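You operate a simulated robot arm through the tools that you are given. There is no shell and no other tool. Be economical: measure what you need, move in short steps, check, and stop when the job is done.

Carry out the task below with a simulated robot arm. There is one attempt and no reset: what you move stays moved.

Task
Put the blue roller from the blue side table on top of the short guard.

Only the result counts: the job must be done as asked and must still hold three seconds after the hand-in. Knocking over, shifting, dropping, spilling or breaking anything else fails it.

Robot
A 6-joint arm with a two-finger parallel gripper, fixed in place. Base frame: the origin is at the foot of the arm, x ahead of it, y to its left, z up; the work surface is at about z = 0. Units: mm, degrees, N and s.
With the tool pointing down near the work surface it reaches from about 140 to 580 mm from the base axis. Its first joint turns from -66.0 to 66.0 degrees. Payload 2.1 kg.
The TCP is the grasp point between the finger pads, 30 mm short of the fingertips. In the tool frame z runs along the fingers and y along their closing line. The gripper opens to 94 mm. The fingers are 28 mm wide and 10 mm thick; the gripper's body (50 by 96 mm) begins 55 mm behind the TCP.
Orientation is that of the tool frame in the base frame, as a unit quaternion [x, y, z, w]. With the fingers straight down and closing along the base's y, the tool's x points along the base's -x, its y along +y and its z along -z.

Tools
- The arm moves only by the tool move_arm. Its argument "steps" is a list that holds one entry, the list of rows, each a list of 7 numbers: the shift along the tool's x, y, z in units of 100 mm (1.0 is 100 mm), then the turn, a rotation vector about the tool's x, y, z in units of 120 degrees (1.0 is 120 degrees), then the closure, from 0 (fully open) to 1 (shut). In form: [[[dx, dy, dz, wx, wy, wz, grip], ...]]. A call has 1 to 12 rows; each row is the pose to reach, as a shift and turn from the pose commanded when the call began, along the tool's axes at that moment. A call with a number of a shift or a turn outside -1 to 1 is refused whole. A row lasts 0.2 s, in which the tool goes at most 50 mm and 8.6 degrees; a call with a longer step from one row to the next is refused whole, and so is a gripper value outside its range. Where a pose cannot be reached the arm comes as near as it can. A force on the tool above 40 N (or 10 N above the force at the start of the call, whichever is more), or a blocked arm, ends the call early, and 0.2 s more pass. Each finger travels about 72 mm/s and halts on what it meets, pressing with about 33 N; the grip force reading is that of the motor and also rises with nothing between the fingers. The clock runs only during rows and for 0.2 s after the last one: add rows that repeat a pose to give the fingers time. The reply holds the time, the measured pose of the TCP, the force on the tool along the base axes, the opening and the grip force, in the units named above and with some noise.
- Cameras (640 x 400 px; columns grow to the right, rows downward): "scene" is fixed at [55.1, -373.2, 483.3]; the picture's right is [0.78, -0.62, 0.00], its down [-0.37, -0.47, -0.80] and it looks along [0.50, 0.63, -0.59] (base axes); focal length 238 px, centre (320, 200). "wrist" rides on the gripper at [-37, 0, -58] in the tool frame; the picture's right is [0.00, -1.00, 0.00], its down [0.97, 0.00, -0.24] and it looks along [0.24, 0.00, 0.97] (tool axes); focal length 218 px, centre (320, 200).
- snapshot(camera): a new picture of that camera. It takes no simulated time.
- measure_at(camera, pixels): for up to 12 pixels [column, row] of the newest picture of that camera ("zoom" is the newest enlarged one), the place [x, y, z] in the base frame of the surface seen there, good to about 2 mm. It takes no simulated time.
- close_up(camera, box): a new picture of the part [left, top, right, bottom] of that camera's present view, enlarged. It takes no simulated time.
- hand_in(): hands the job in; it is judged then, once.

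Keep the steps short. Do not move on a guess: measure, check each grasp and each placing, and mend mistakes. In all there are 60 turns and 30 pictures (those below and enlarged ones count). Leave the gripper open and the arm clear of the work at the hand-in unless told otherwise, and finish with a single line.

The tools are called after ">>>" by a JSON object that holds its "op" and its "data". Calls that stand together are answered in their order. move_arm: Moves the arm, as the interface text tells. Its arguments: {"type":"object","properties":{"steps":{"type":"array"}},"required":["steps"]} The other tools are called the same way: snapshot (camera) takes a picture; measure_at (camera, pixels) gives the place of the surface under pixels of a picture; close_up (camera, box) takes an enlarged picture of a part of a camera's view; hand_in () hands the job in.

At the start:

```text
t: 0.0
tcp_pos: [291.4, 54.0, 337.1]
orientation: [-0.001, 1.0, 0.001, 0.001]
force: [0.2, 1.3, 0.0]
width: 94.0
grasp_force: 0.0
```

scene: 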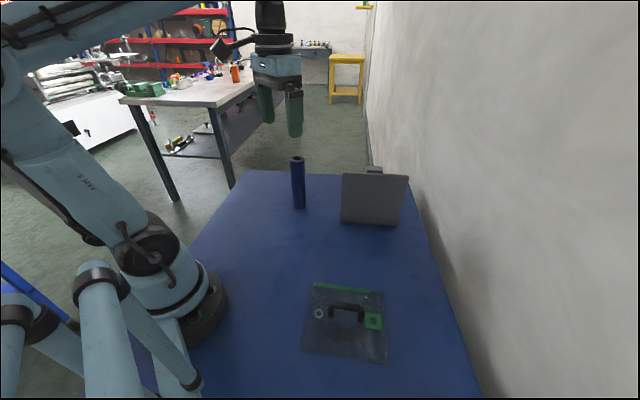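
wrist: 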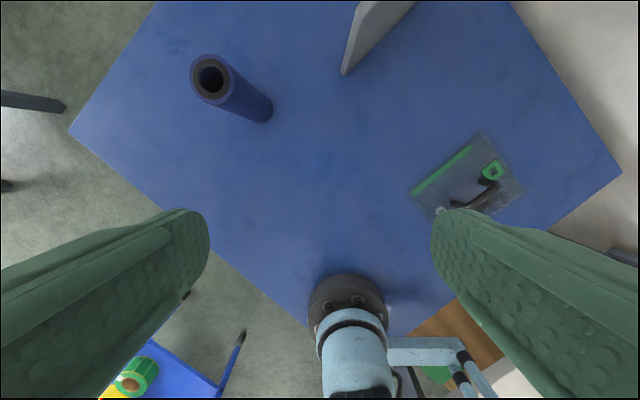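

I see a blue upright roller at about (298,183) and a grey panel at (374,198) with something behind it. I'll enlarge that area to tell them apart.

>>> {"op": "close_up", "data": {"camera": "scene", "box": [260, 140, 440, 250]}}

>>> {"op": "measure_at", "data": {"camera": "wrist", "pixels": [[200, 63], [222, 63], [211, 92], [265, 118], [343, 70], [360, 30], [358, 4], [385, 30], [405, 8], [300, 150]]}}

```text
3.56 times, centred on (350, 195) of scene
```

zoom: 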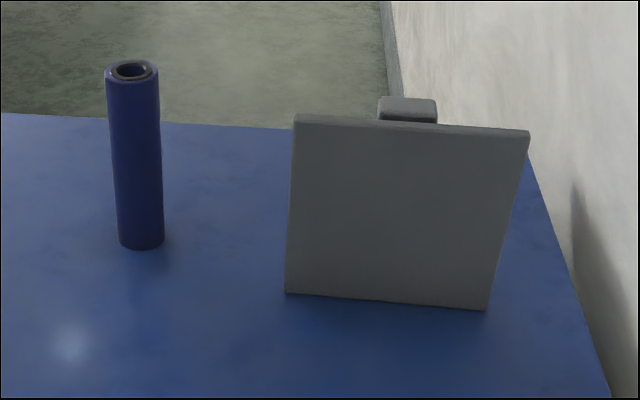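

```text
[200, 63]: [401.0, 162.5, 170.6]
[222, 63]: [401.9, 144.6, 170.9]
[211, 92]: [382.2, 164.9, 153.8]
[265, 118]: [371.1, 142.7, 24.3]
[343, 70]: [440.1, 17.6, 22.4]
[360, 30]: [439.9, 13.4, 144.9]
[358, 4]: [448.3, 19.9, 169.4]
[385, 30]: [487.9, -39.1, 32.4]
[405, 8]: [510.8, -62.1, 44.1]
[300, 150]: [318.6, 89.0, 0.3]
```

The thin grey panel hides a second grey thing behind it at zoom (407,108). I'll measure both, and the roller.

>>> {"op": "measure_at", "data": {"camera": "zoom", "pixels": [[297, 118], [410, 122], [526, 132], [288, 290], [486, 306], [383, 104], [408, 100], [432, 104], [408, 114], [141, 246], [110, 75], [157, 75]]}}

>>> {"op": "move_arm", "data": {"steps": [[[-0.3, 0, 0, 0, 0, 0, 0], [-0.6, 0, -0.2, 0, 0, 0, 0], [-0.8, -0.2, -0.4, 0, 0, 0, 0], [-0.9, -0.4, -0.7, 0, 0, 0, 0], [-0.9, -0.4, -0.7, 0, 0, 0, 0]]]}}

>>> {"op": "snapshot", "data": {"camera": "wrist"}}

```text
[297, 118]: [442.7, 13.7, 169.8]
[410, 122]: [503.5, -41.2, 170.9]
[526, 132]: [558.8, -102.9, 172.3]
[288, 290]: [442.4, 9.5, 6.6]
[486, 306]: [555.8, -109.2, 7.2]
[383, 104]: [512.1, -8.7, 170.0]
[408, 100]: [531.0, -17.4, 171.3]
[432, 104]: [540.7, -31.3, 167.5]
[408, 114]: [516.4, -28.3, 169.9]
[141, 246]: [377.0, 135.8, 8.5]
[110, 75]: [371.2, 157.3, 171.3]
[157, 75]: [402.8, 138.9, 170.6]
```

```text
t: 1.2
tcp_pos: [382.4, 13.4, 405.9]
orientation: [-0.001, 1.0, 0.0, 0.001]
force: [-0.3, -0.2, 0.2]
width: 94.1
grasp_force: 0.1
```

```text
26 pictures are left
```

wrist: 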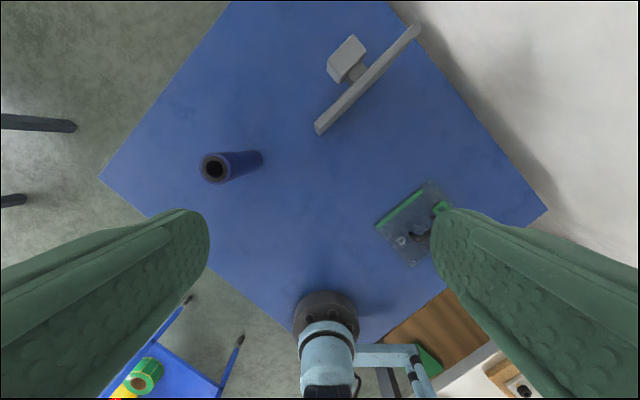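

From above, the panel has a block behind it joined by a neck. I'll enlarge to learn what the "short guard" is.

>>> {"op": "close_up", "data": {"camera": "wrist", "box": [290, 10, 450, 150]}}

>>> {"op": "close_up", "data": {"camera": "wrist", "box": [360, 170, 480, 280]}}

```text
2.86 times, centred on (370, 80) of wrist
```

zoom: 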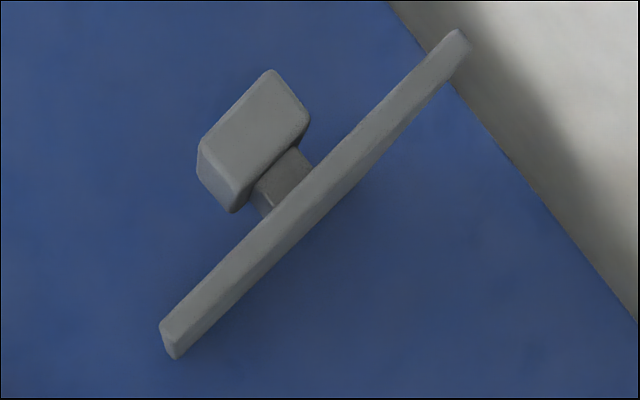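

```text
3.64 times, centred on (420, 225) of wrist
```

zoom: 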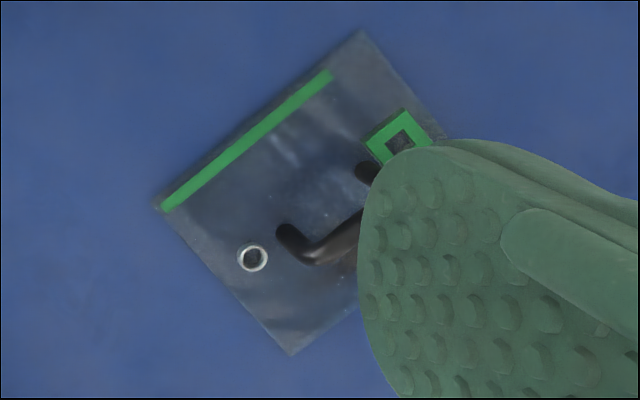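

I'll measure heights of the block, the neck, the panel and, after that, the clear plate.

>>> {"op": "close_up", "data": {"camera": "wrist", "box": [290, 10, 450, 110]}}

>>> {"op": "measure_at", "data": {"camera": "wrist", "pixels": [[351, 38], [331, 67], [364, 47], [349, 76], [348, 58], [358, 74], [362, 72], [355, 82], [318, 126], [412, 28], [340, 83], [380, 60]]}}

>>> {"op": "measure_at", "data": {"camera": "wrist", "pixels": [[380, 222], [427, 186], [410, 262], [405, 215], [415, 235], [402, 240], [370, 222], [437, 208], [425, 235], [205, 165], [228, 165], [260, 157]]}}

```text
4.00 times, centred on (370, 60) of wrist
```

zoom: 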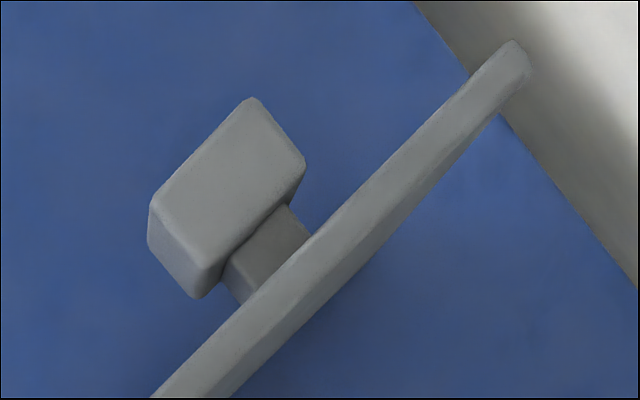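

```text
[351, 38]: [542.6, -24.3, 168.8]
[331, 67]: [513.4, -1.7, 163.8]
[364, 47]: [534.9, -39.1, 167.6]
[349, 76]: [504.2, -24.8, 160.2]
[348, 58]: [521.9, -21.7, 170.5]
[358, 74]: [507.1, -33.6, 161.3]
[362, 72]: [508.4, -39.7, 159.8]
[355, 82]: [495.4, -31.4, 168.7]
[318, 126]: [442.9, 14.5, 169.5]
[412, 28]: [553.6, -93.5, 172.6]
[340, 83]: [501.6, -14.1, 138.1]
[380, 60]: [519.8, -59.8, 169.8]
```

```text
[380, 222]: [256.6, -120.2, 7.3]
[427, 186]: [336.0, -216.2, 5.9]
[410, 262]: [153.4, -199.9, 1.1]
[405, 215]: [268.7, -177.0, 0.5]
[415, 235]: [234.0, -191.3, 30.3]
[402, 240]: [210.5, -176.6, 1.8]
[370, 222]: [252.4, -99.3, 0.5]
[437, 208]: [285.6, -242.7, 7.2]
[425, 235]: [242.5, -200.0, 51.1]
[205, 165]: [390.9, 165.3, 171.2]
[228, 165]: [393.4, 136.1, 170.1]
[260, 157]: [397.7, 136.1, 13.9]
```

The panel, block and neck look like one piece, about 170 mm high. The clear plate near (345,320) in the scene has a handle and could also be a guard. I'll enlarge it from the scene camera, then move over it.

>>> {"op": "close_up", "data": {"camera": "scene", "box": [280, 265, 410, 375]}}

>>> {"op": "move_arm", "data": {"steps": [[[0.3, -0.3, 0, 0, 0, 0, 0], [0.6, -0.6, 0, 0, 0, 0, 0], [0.9, -0.9, 0.0, 0, 0, 0, 0], [1.0, -1.0, 0.3, 0, 0, 0, 0], [1.0, -1.0, 0.7, 0, 0, 0, 0], [1.0, -1.0, 0.7, 0, 0, 0, 0]]]}}

>>> {"op": "snapshot", "data": {"camera": "wrist"}}

```text
3.64 times, centred on (345, 320) of scene
```

zoom: 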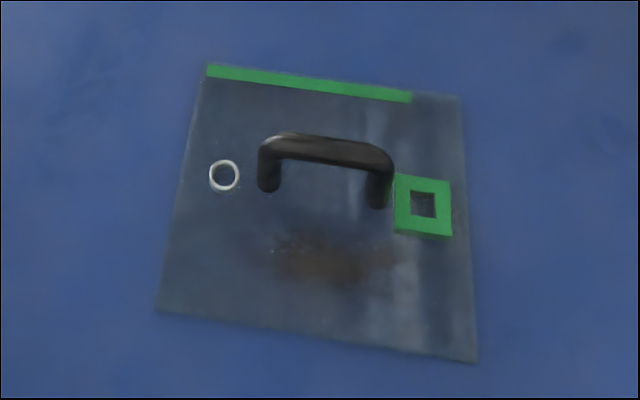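

```text
t: 2.6
tcp_pos: [282.1, -86.7, 335.3]
orientation: [-0.001, 1.0, 0.001, 0.0]
force: [-0.1, -0.9, 0.7]
width: 94.1
grasp_force: 0.0
```

```text
21 pictures are left
```

wrist: 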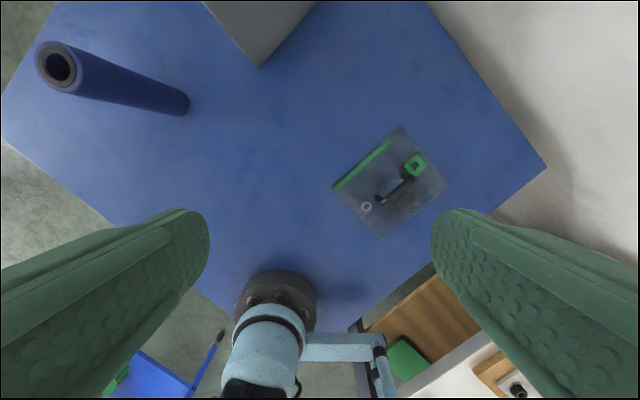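

The clear plate lies flat with a handle. Before deciding, I'll check the places of the objects at the lower edge, to know whether they're within reach.

>>> {"op": "measure_at", "data": {"camera": "wrist", "pixels": [[115, 380], [160, 375], [220, 335], [405, 360], [430, 310], [515, 388], [460, 370], [240, 30], [190, 105], [390, 215]]}}

>>> {"op": "close_up", "data": {"camera": "wrist", "box": [320, 110, 460, 250]}}

```text
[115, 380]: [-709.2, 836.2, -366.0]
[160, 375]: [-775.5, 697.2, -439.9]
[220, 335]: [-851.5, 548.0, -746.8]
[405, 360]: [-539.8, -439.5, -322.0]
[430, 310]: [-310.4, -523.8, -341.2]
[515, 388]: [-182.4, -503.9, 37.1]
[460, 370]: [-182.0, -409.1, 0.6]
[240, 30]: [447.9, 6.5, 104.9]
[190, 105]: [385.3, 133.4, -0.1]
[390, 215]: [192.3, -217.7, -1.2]
```

```text
2.86 times, centred on (390, 180) of wrist
```

zoom: 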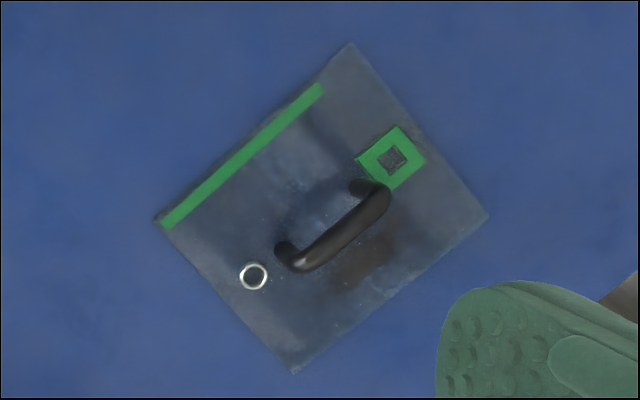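

Everything else is far below or behind, so the clear, low panel with the handle is the short guard; the grey 170 mm one is tall. I'll measure the panel's corners, handle and free areas.

>>> {"op": "measure_at", "data": {"camera": "zoom", "pixels": [[161, 222], [322, 88], [350, 47], [484, 215], [293, 369], [295, 262], [380, 200], [340, 230], [392, 145], [418, 160], [254, 267], [365, 265]]}}

>>> {"op": "measure_at", "data": {"camera": "wrist", "pixels": [[38, 62], [79, 62], [58, 44], [58, 90]]}}

```text
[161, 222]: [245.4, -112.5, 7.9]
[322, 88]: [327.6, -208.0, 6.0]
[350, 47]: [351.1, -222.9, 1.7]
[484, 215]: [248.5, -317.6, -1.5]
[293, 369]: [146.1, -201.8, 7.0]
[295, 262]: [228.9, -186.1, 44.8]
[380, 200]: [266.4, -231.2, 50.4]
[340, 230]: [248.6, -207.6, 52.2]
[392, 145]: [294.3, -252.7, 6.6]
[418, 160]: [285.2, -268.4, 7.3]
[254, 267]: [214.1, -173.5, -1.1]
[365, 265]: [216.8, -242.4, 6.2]
```

```text
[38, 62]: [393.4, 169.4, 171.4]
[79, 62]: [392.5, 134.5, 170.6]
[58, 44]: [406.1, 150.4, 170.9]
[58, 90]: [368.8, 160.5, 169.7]
```

Readings: the roller's axis is at about (389,151), it is 36 mm across and its top is at z 171. The panel is about 7 mm thick with its handle up to z 52, and there's a free flat area around (217,-234). I'll move above the roller, staying high.

>>> {"op": "move_arm", "data": {"steps": [[[-0.18, 0.35, 0, 0, 0, 0, 0], [-0.36, 0.7, 0, 0, 0, 0, 0], [-0.53, 1.0, 0, 0, 0, 0, 0], [-0.53, 1.0, 0, 0, 0, 0, 0]]]}}

>>> {"op": "move_arm", "data": {"steps": [[[-0.15, 0.4, 0, 0, 0, 0, 0], [-0.3, 0.75, 0, 0, 0, 0, 0], [-0.45, 1.0, 0, 0, 0, 0, 0], [-0.45, 1.0, 0, 0, 0, 0, 0]]]}}

```text
t: 3.6
tcp_pos: [334.8, 15.8, 335.7]
orientation: [-0.001, 1.0, 0.001, 0.001]
force: [-0.8, -0.4, -0.5]
width: 94.0
grasp_force: 0.1
```

```text
t: 4.6
tcp_pos: [378.2, 114.3, 335.5]
orientation: [-0.002, 1.0, 0.001, 0.001]
force: [-0.9, -0.2, 0.2]
width: 94.2
grasp_force: 0.0
```

The TCP is at (378,114,335). I'll go to the roller's axis at z about 245, so the fingertips stay at 215, above its top, and look.

>>> {"op": "move_arm", "data": {"steps": [[[-0.11, 0.37, 0, 0, 0, 0, 0], [-0.11, 0.37, 0.4, 0, 0, 0, 0], [-0.11, 0.37, 0.8, 0, 0, 0, 0], [-0.11, 0.37, 0.9, 0, 0, 0, 0], [-0.11, 0.37, 0.9, 0, 0, 0, 0]]]}}

>>> {"op": "snapshot", "data": {"camera": "wrist"}}

```text
t: 5.8
tcp_pos: [391.2, 150.4, 244.9]
orientation: [-0.001, 1.0, 0.001, 0.001]
force: [0.0, 1.0, 0.3]
width: 94.2
grasp_force: 0.1
```

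```text
19 pictures are left
```

wrist: 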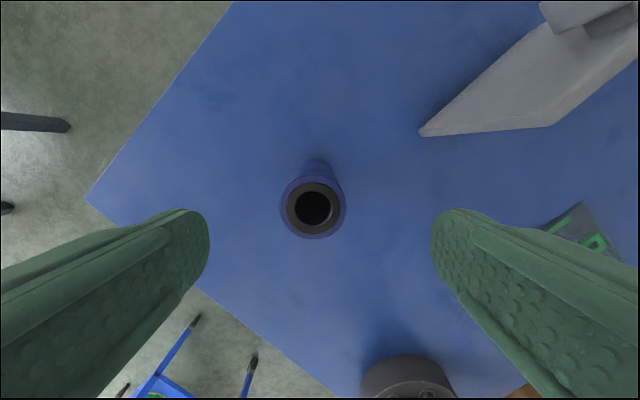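

The roller's top is between the fingers, centred near column 313. I'll measure its rim to refine the centre.

>>> {"op": "measure_at", "data": {"camera": "wrist", "pixels": [[283, 208], [344, 208], [313, 182], [313, 236], [290, 208], [338, 208]]}}

```text
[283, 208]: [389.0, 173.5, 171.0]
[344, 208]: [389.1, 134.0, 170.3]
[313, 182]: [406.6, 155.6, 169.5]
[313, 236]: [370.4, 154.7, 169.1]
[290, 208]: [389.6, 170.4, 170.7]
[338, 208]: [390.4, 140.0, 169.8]
```

The centre is (388.7,154) and the diameter about 38. I'll correct by 3 mm and go down in two calls to z 128. The gripper body then stays about 12 mm above the roller's top.

>>> {"op": "move_arm", "data": {"steps": [[[0.02, 0.035, 0.05, 0, 0, 0, 0], [0.02, 0.035, 0.3, 0, 0, 0, 0], [0.02, 0.035, 0.6, 0, 0, 0, 0], [0.02, 0.035, 0.85, 0, 0, 0, 0], [0.02, 0.035, 0.85, 0, 0, 0, 0]]]}}

>>> {"op": "move_arm", "data": {"steps": [[[0, 0, 0.15, 0, 0, 0, 0], [0, 0, 0.31, 0, 0, 0, 0], [0, 0, 0.31, 0, 0, 0, 0]]]}}

>>> {"op": "snapshot", "data": {"camera": "wrist"}}

```text
t: 7.0
tcp_pos: [387.8, 154.7, 161.4]
orientation: [-0.002, 1.0, 0.001, 0.001]
force: [0.0, -0.1, -1.1]
width: 94.2
grasp_force: 0.0
```

```text
t: 7.8
tcp_pos: [388.8, 155.6, 130.5]
orientation: [0.0, 1.0, 0.001, 0.001]
force: [0.1, -0.8, 0.7]
width: 94.0
grasp_force: 0.1
```

```text
18 pictures are left
```

wrist: 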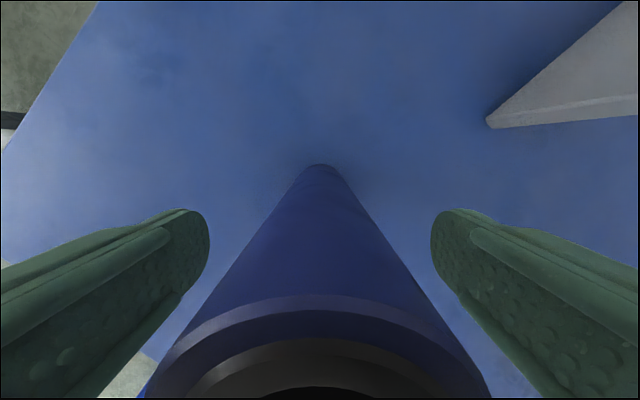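

The roller is centred between the fingers. I'll close them.

>>> {"op": "move_arm", "data": {"steps": [[[0, 0, 0, 0, 0, 0, 0.4], [0, 0, 0, 0, 0, 0, 0.6], [0, 0, 0, 0, 0, 0, 0.8], [0, 0, 0, 0, 0, 0, 0.8], [0, 0, 0, 0, 0, 0, 0.8], [0, 0, 0, 0, 0, 0, 0.8]]]}}

```text
t: 9.2
tcp_pos: [389.2, 155.1, 130.5]
orientation: [0.0, 1.0, 0.001, 0.001]
force: [-0.2, 1.0, 0.7]
width: 43.5
grasp_force: 33.1
```

The fingers stopped at 43.5 mm with 33 N, so the roller is held. I'll lift it straight up slowly.

>>> {"op": "move_arm", "data": {"steps": [[[0, 0, -0.05, 0, 0, 0, 0.8], [0, 0, -0.2, 0, 0, 0, 0.8], [0, 0, -0.4, 0, 0, 0, 0.8], [0, 0, -0.6, 0, 0, 0, 0.8], [0, 0, -0.8, 0, 0, 0, 0.8], [0, 0, -0.95, 0, 0, 0, 0.8], [0, 0, -1.0, 0, 0, 0, 0.8], [0, 0, -1.0, 0, 0, 0, 0.8]]]}}

>>> {"op": "snapshot", "data": {"camera": "scene"}}

```text
t: 11.0
tcp_pos: [388.5, 154.4, 231.5]
orientation: [-0.001, 1.0, 0.001, 0.001]
force: [-0.1, 0.3, -2.4]
width: 43.7
grasp_force: 32.7
```

```text
17 pictures are left
```

scene: 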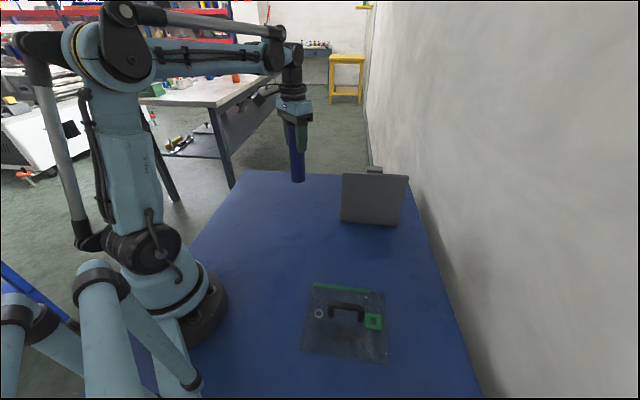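

The roller is held upright, its foot at about z 101. I'll carry it toward (217,-234) in four equal calls.

>>> {"op": "move_arm", "data": {"steps": [[[0.05, -0.12, 0, 0, 0, 0, 0.8], [0.15, -0.35, 0, 0, 0, 0, 0.8], [0.28, -0.65, 0, 0, 0, 0, 0.8], [0.38, -0.87, 0, 0, 0, 0, 0.8], [0.43, -0.97, 0, 0, 0, 0, 0.8], [0.43, -0.97, 0, 0, 0, 0, 0.8]]]}}

>>> {"op": "move_arm", "data": {"steps": [[[0.05, -0.12, 0, 0, 0, 0, 0.8], [0.15, -0.35, 0, 0, 0, 0, 0.8], [0.28, -0.65, 0, 0, 0, 0, 0.8], [0.38, -0.87, 0, 0, 0, 0, 0.8], [0.43, -0.97, 0, 0, 0, 0, 0.8], [0.43, -0.97, 0, 0, 0, 0, 0.8]]]}}

>>> {"op": "move_arm", "data": {"steps": [[[0.05, -0.12, 0, 0, 0, 0, 0.8], [0.15, -0.35, 0, 0, 0, 0, 0.8], [0.28, -0.65, 0, 0, 0, 0, 0.8], [0.38, -0.87, 0, 0, 0, 0, 0.8], [0.43, -0.97, 0, 0, 0, 0, 0.8], [0.43, -0.97, 0, 0, 0, 0, 0.8]]]}}

```text
t: 12.4
tcp_pos: [345.6, 57.0, 230.4]
orientation: [-0.001, 1.0, 0.0, 0.001]
force: [-0.3, 0.0, -2.5]
width: 43.8
grasp_force: 32.8
```

```text
t: 13.8
tcp_pos: [302.5, -40.7, 231.0]
orientation: [-0.002, 1.0, 0.001, 0.0]
force: [-0.5, -0.1, -1.8]
width: 43.7
grasp_force: 33.1
```

```text
t: 15.2
tcp_pos: [259.7, -136.4, 230.8]
orientation: [-0.001, 1.0, 0.001, 0.0]
force: [0.3, 0.8, -3.2]
width: 43.6
grasp_force: 33.1
```

The hold is steady at (260,-136,231). Now the last leg to (217,-234), then a look.

>>> {"op": "move_arm", "data": {"steps": [[[0.05, -0.12, 0, 0, 0, 0, 0.8], [0.15, -0.35, 0, 0, 0, 0, 0.8], [0.28, -0.65, 0, 0, 0, 0, 0.8], [0.38, -0.87, 0, 0, 0, 0, 0.8], [0.43, -0.98, 0, 0, 0, 0, 0.8], [0.43, -0.98, 0, 0, 0, 0, 0.8]]]}}

>>> {"op": "snapshot", "data": {"camera": "scene"}}

>>> {"op": "snapshot", "data": {"camera": "wrist"}}

```text
t: 16.6
tcp_pos: [216.8, -234.8, 230.4]
orientation: [0.0, 1.0, 0.001, 0.001]
force: [0.6, -0.7, -3.1]
width: 43.8
grasp_force: 33.4
```

```text
16 pictures are left
```

scene: 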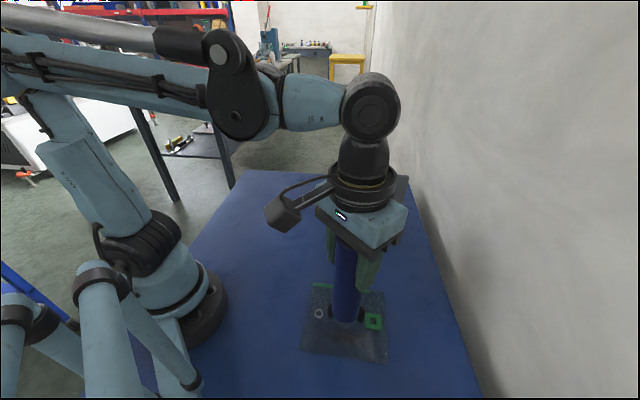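

```text
15 pictures are left
```

wrist: 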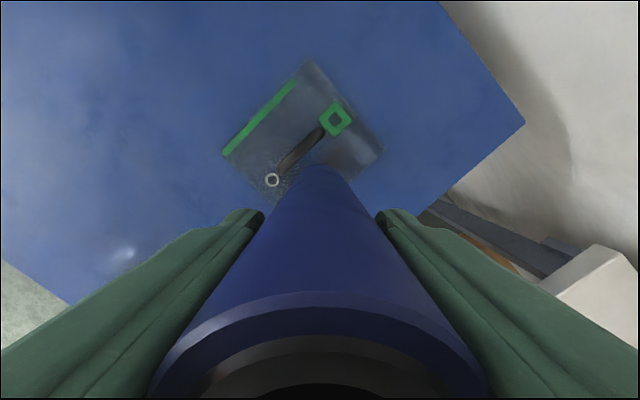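

The roller is over the stained lower side of the panel. I'll re-measure the handle and panel edges from here to check clearance.

>>> {"op": "measure_at", "data": {"camera": "wrist", "pixels": [[283, 170], [300, 152], [316, 136], [290, 168], [307, 152], [225, 152], [310, 62], [378, 150], [350, 172], [272, 196]]}}

>>> {"op": "close_up", "data": {"camera": "wrist", "box": [210, 50, 400, 210]}}

```text
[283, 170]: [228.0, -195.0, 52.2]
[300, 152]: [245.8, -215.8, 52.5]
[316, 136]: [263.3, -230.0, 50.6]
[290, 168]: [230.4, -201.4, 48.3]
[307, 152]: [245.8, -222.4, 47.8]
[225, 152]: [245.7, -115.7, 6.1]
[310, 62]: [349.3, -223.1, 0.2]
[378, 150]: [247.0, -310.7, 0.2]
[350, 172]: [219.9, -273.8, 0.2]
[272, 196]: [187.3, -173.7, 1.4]
```

```text
2.50 times, centred on (305, 130) of wrist
```

zoom: 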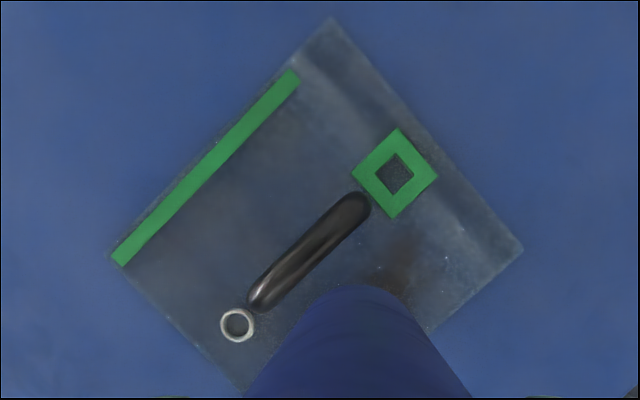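

Clearance is about 11 mm to the handle and 7 mm or more to the edge, so the spot is good. I'll lower it to just above the panel, leaving about 6 mm.

>>> {"op": "move_arm", "data": {"steps": [[[0, 0, 0.1, 0, 0, 0, 0.8], [0, 0, 0.3, 0, 0, 0, 0.8], [0, 0, 0.5, 0, 0, 0, 0.8], [0, 0, 0.68, 0, 0, 0, 0.8], [0, 0, 0.8, 0, 0, 0, 0.8], [0, 0, 0.87, 0, 0, 0, 0.8], [0, 0, 0.87, 0, 0, 0, 0.8]]]}}

>>> {"op": "close_up", "data": {"camera": "scene", "box": [280, 240, 430, 375]}}

```text
t: 18.2
tcp_pos: [216.7, -235.0, 142.1]
orientation: [0.0, 1.0, 0.0, 0.001]
force: [0.5, -0.5, -3.9]
width: 43.7
grasp_force: 32.8
```

```text
2.96 times, centred on (355, 308) of scene
```

zoom: 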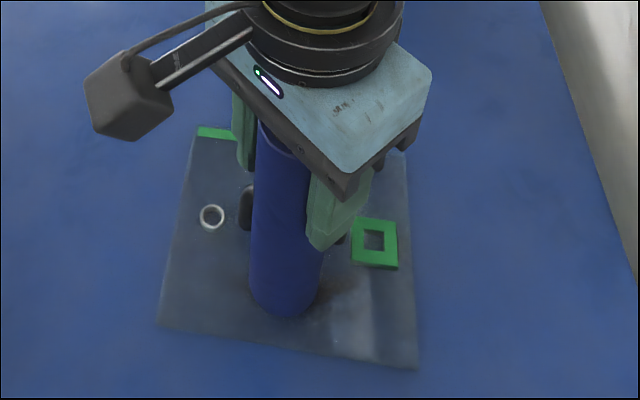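

The roller is just above the panel, inside its edges and clear of the handle, with force -3.9 N (its weight). I'll go down in small steps to find contact.

>>> {"op": "move_arm", "data": {"steps": [[[0, 0, 0.01, 0, 0, 0, 0.8], [0, 0, 0.02, 0, 0, 0, 0.8], [0, 0, 0.03, 0, 0, 0, 0.8], [0, 0, 0.03, 0, 0, 0, 0.8]]]}}

>>> {"op": "move_arm", "data": {"steps": [[[0, 0, 0.008, 0, 0, 0, 0.8], [0, 0, 0.015, 0, 0, 0, 0.8], [0, 0, 0.015, 0, 0, 0, 0.8]]]}}

```text
t: 19.2
tcp_pos: [217.1, -234.6, 140.3]
orientation: [-0.001, 1.0, 0.001, 0.002]
force: [-0.4, -0.1, -3.2]
width: 43.7
grasp_force: 32.5
```

```text
t: 20.0
tcp_pos: [217.2, -235.0, 137.8]
orientation: [-0.001, 1.0, 0.001, 0.001]
force: [0.1, -0.1, -3.0]
width: 43.7
grasp_force: 33.2
```

No contact yet. I'll go on in 1 mm steps.

>>> {"op": "move_arm", "data": {"steps": [[[0, 0, 0.008, 0, 0, 0, 0.8], [0, 0, 0.015, 0, 0, 0, 0.8], [0, 0, 0.015, 0, 0, 0, 0.8]]]}}

```text
t: 20.8
tcp_pos: [218.2, -234.2, 136.5]
orientation: [-0.001, 1.0, 0.001, 0.001]
force: [-0.6, -1.1, -2.5]
width: 43.6
grasp_force: 33.2
```

>>> {"op": "move_arm", "data": {"steps": [[[0, 0, 0.008, 0, 0, 0, 0.8], [0, 0, 0.015, 0, 0, 0, 0.8], [0, 0, 0.015, 0, 0, 0, 0.8]]]}}

```text
t: 21.4
tcp_pos: [218.0, -234.1, 135.9]
orientation: [-0.001, 1.0, 0.002, 0.001]
force: [0.2, 0.4, 6.1]
width: 43.7
grasp_force: 32.7
stopped in row 3: the force on the tool passed its limit (the readings are from after the stop); the commanded pose is now the measured one
```

The force turned to +6 N and the call stopped: the roller touches the panel at TCP z 135.9. I'll open the fingers slowly.

>>> {"op": "move_arm", "data": {"steps": [[[0, 0, 0, 0, 0, 0, 0.55], [0, 0, 0, 0, 0, 0, 0.5], [0, 0, 0, 0, 0, 0, 0.4], [0, 0, 0, 0, 0, 0, 0.2], [0, 0, 0, 0, 0, 0, 0.0], [0, 0, 0, 0, 0, 0, 0.0], [0, 0, 0, 0, 0, 0, 0.0]]]}}

>>> {"op": "snapshot", "data": {"camera": "wrist"}}

```text
t: 23.1
tcp_pos: [216.7, -234.1, 136.5]
orientation: [-0.001, 1.0, 0.002, 0.0]
force: [0.0, 0.2, 0.6]
width: 94.0
grasp_force: 0.0
```

```text
12 pictures are left
```

wrist: 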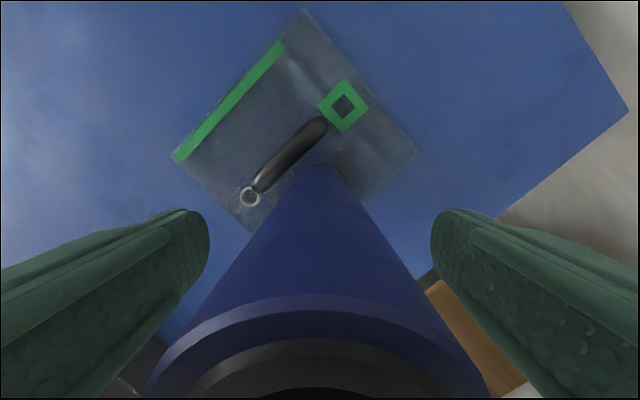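

The fingers are open at 94 mm and the roller stands. I'll go straight up 100 mm, and then check.

>>> {"op": "move_arm", "data": {"steps": [[[0, 0, -0.1, 0, 0, 0, 0], [0, 0, -0.3, 0, 0, 0, 0], [0, 0, -0.55, 0, 0, 0, 0], [0, 0, -0.8, 0, 0, 0, 0], [0, 0, -1.0, 0, 0, 0, 0], [0, 0, -1.0, 0, 0, 0, 0]]]}}

>>> {"op": "move_arm", "data": {"steps": [[[-0.1, 0.2, -0.2, 0, 0, 0, 0], [-0.2, 0.5, -0.5, 0, 0, 0, 0], [-0.4, 0.8, -0.7, 0, 0, 0, 0], [-0.6, 1.0, -0.7, 0, 0, 0, 0], [-0.6, 1.0, -0.7, 0, 0, 0, 0]]]}}

>>> {"op": "snapshot", "data": {"camera": "scene"}}

>>> {"op": "close_up", "data": {"camera": "scene", "box": [280, 240, 430, 375]}}

```text
t: 24.4
tcp_pos: [217.7, -235.6, 236.9]
orientation: [-0.001, 1.0, 0.002, 0.001]
force: [0.2, 1.3, -0.7]
width: 93.9
grasp_force: 0.0
```

```text
t: 25.6
tcp_pos: [276.2, -134.4, 306.9]
orientation: [-0.001, 1.0, 0.002, 0.0]
force: [0.4, -0.8, 0.2]
width: 93.9
grasp_force: 0.1
```

```text
11 pictures are left
```

scene: 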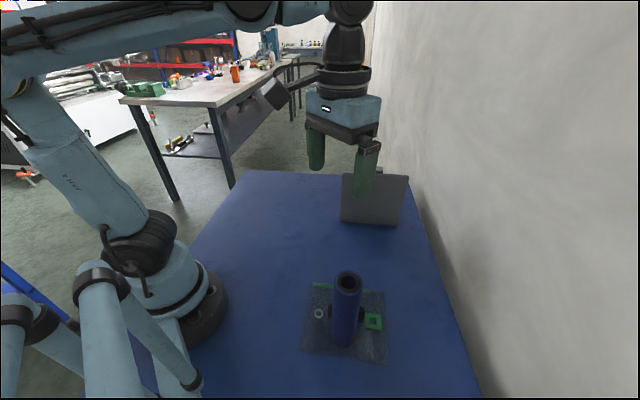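

```text
2.96 times, centred on (355, 308) of scene
```

zoom: 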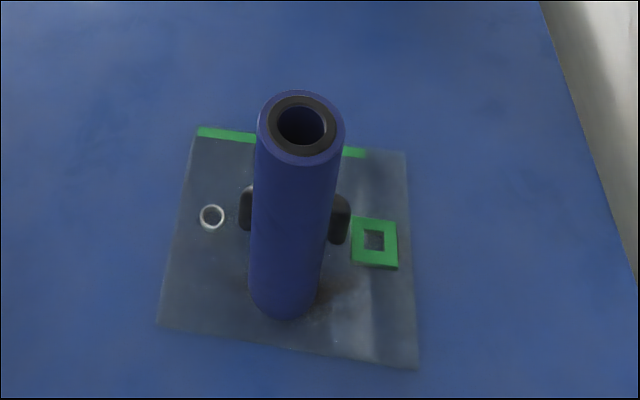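

The roller stands upright on the clear panel. The panel and the grey guard are where they were, the gripper is open and the arm is clear, so I'm handing in.

>>> {"op": "hand_in", "data": {}}

```text
The job is handed in.
```

The blue roller is standing upright on the clear, handled panel, which I took to be the short guard because the grey one is about 170 mm tall; nothing else moved in the last pictures, and the job is handed in.
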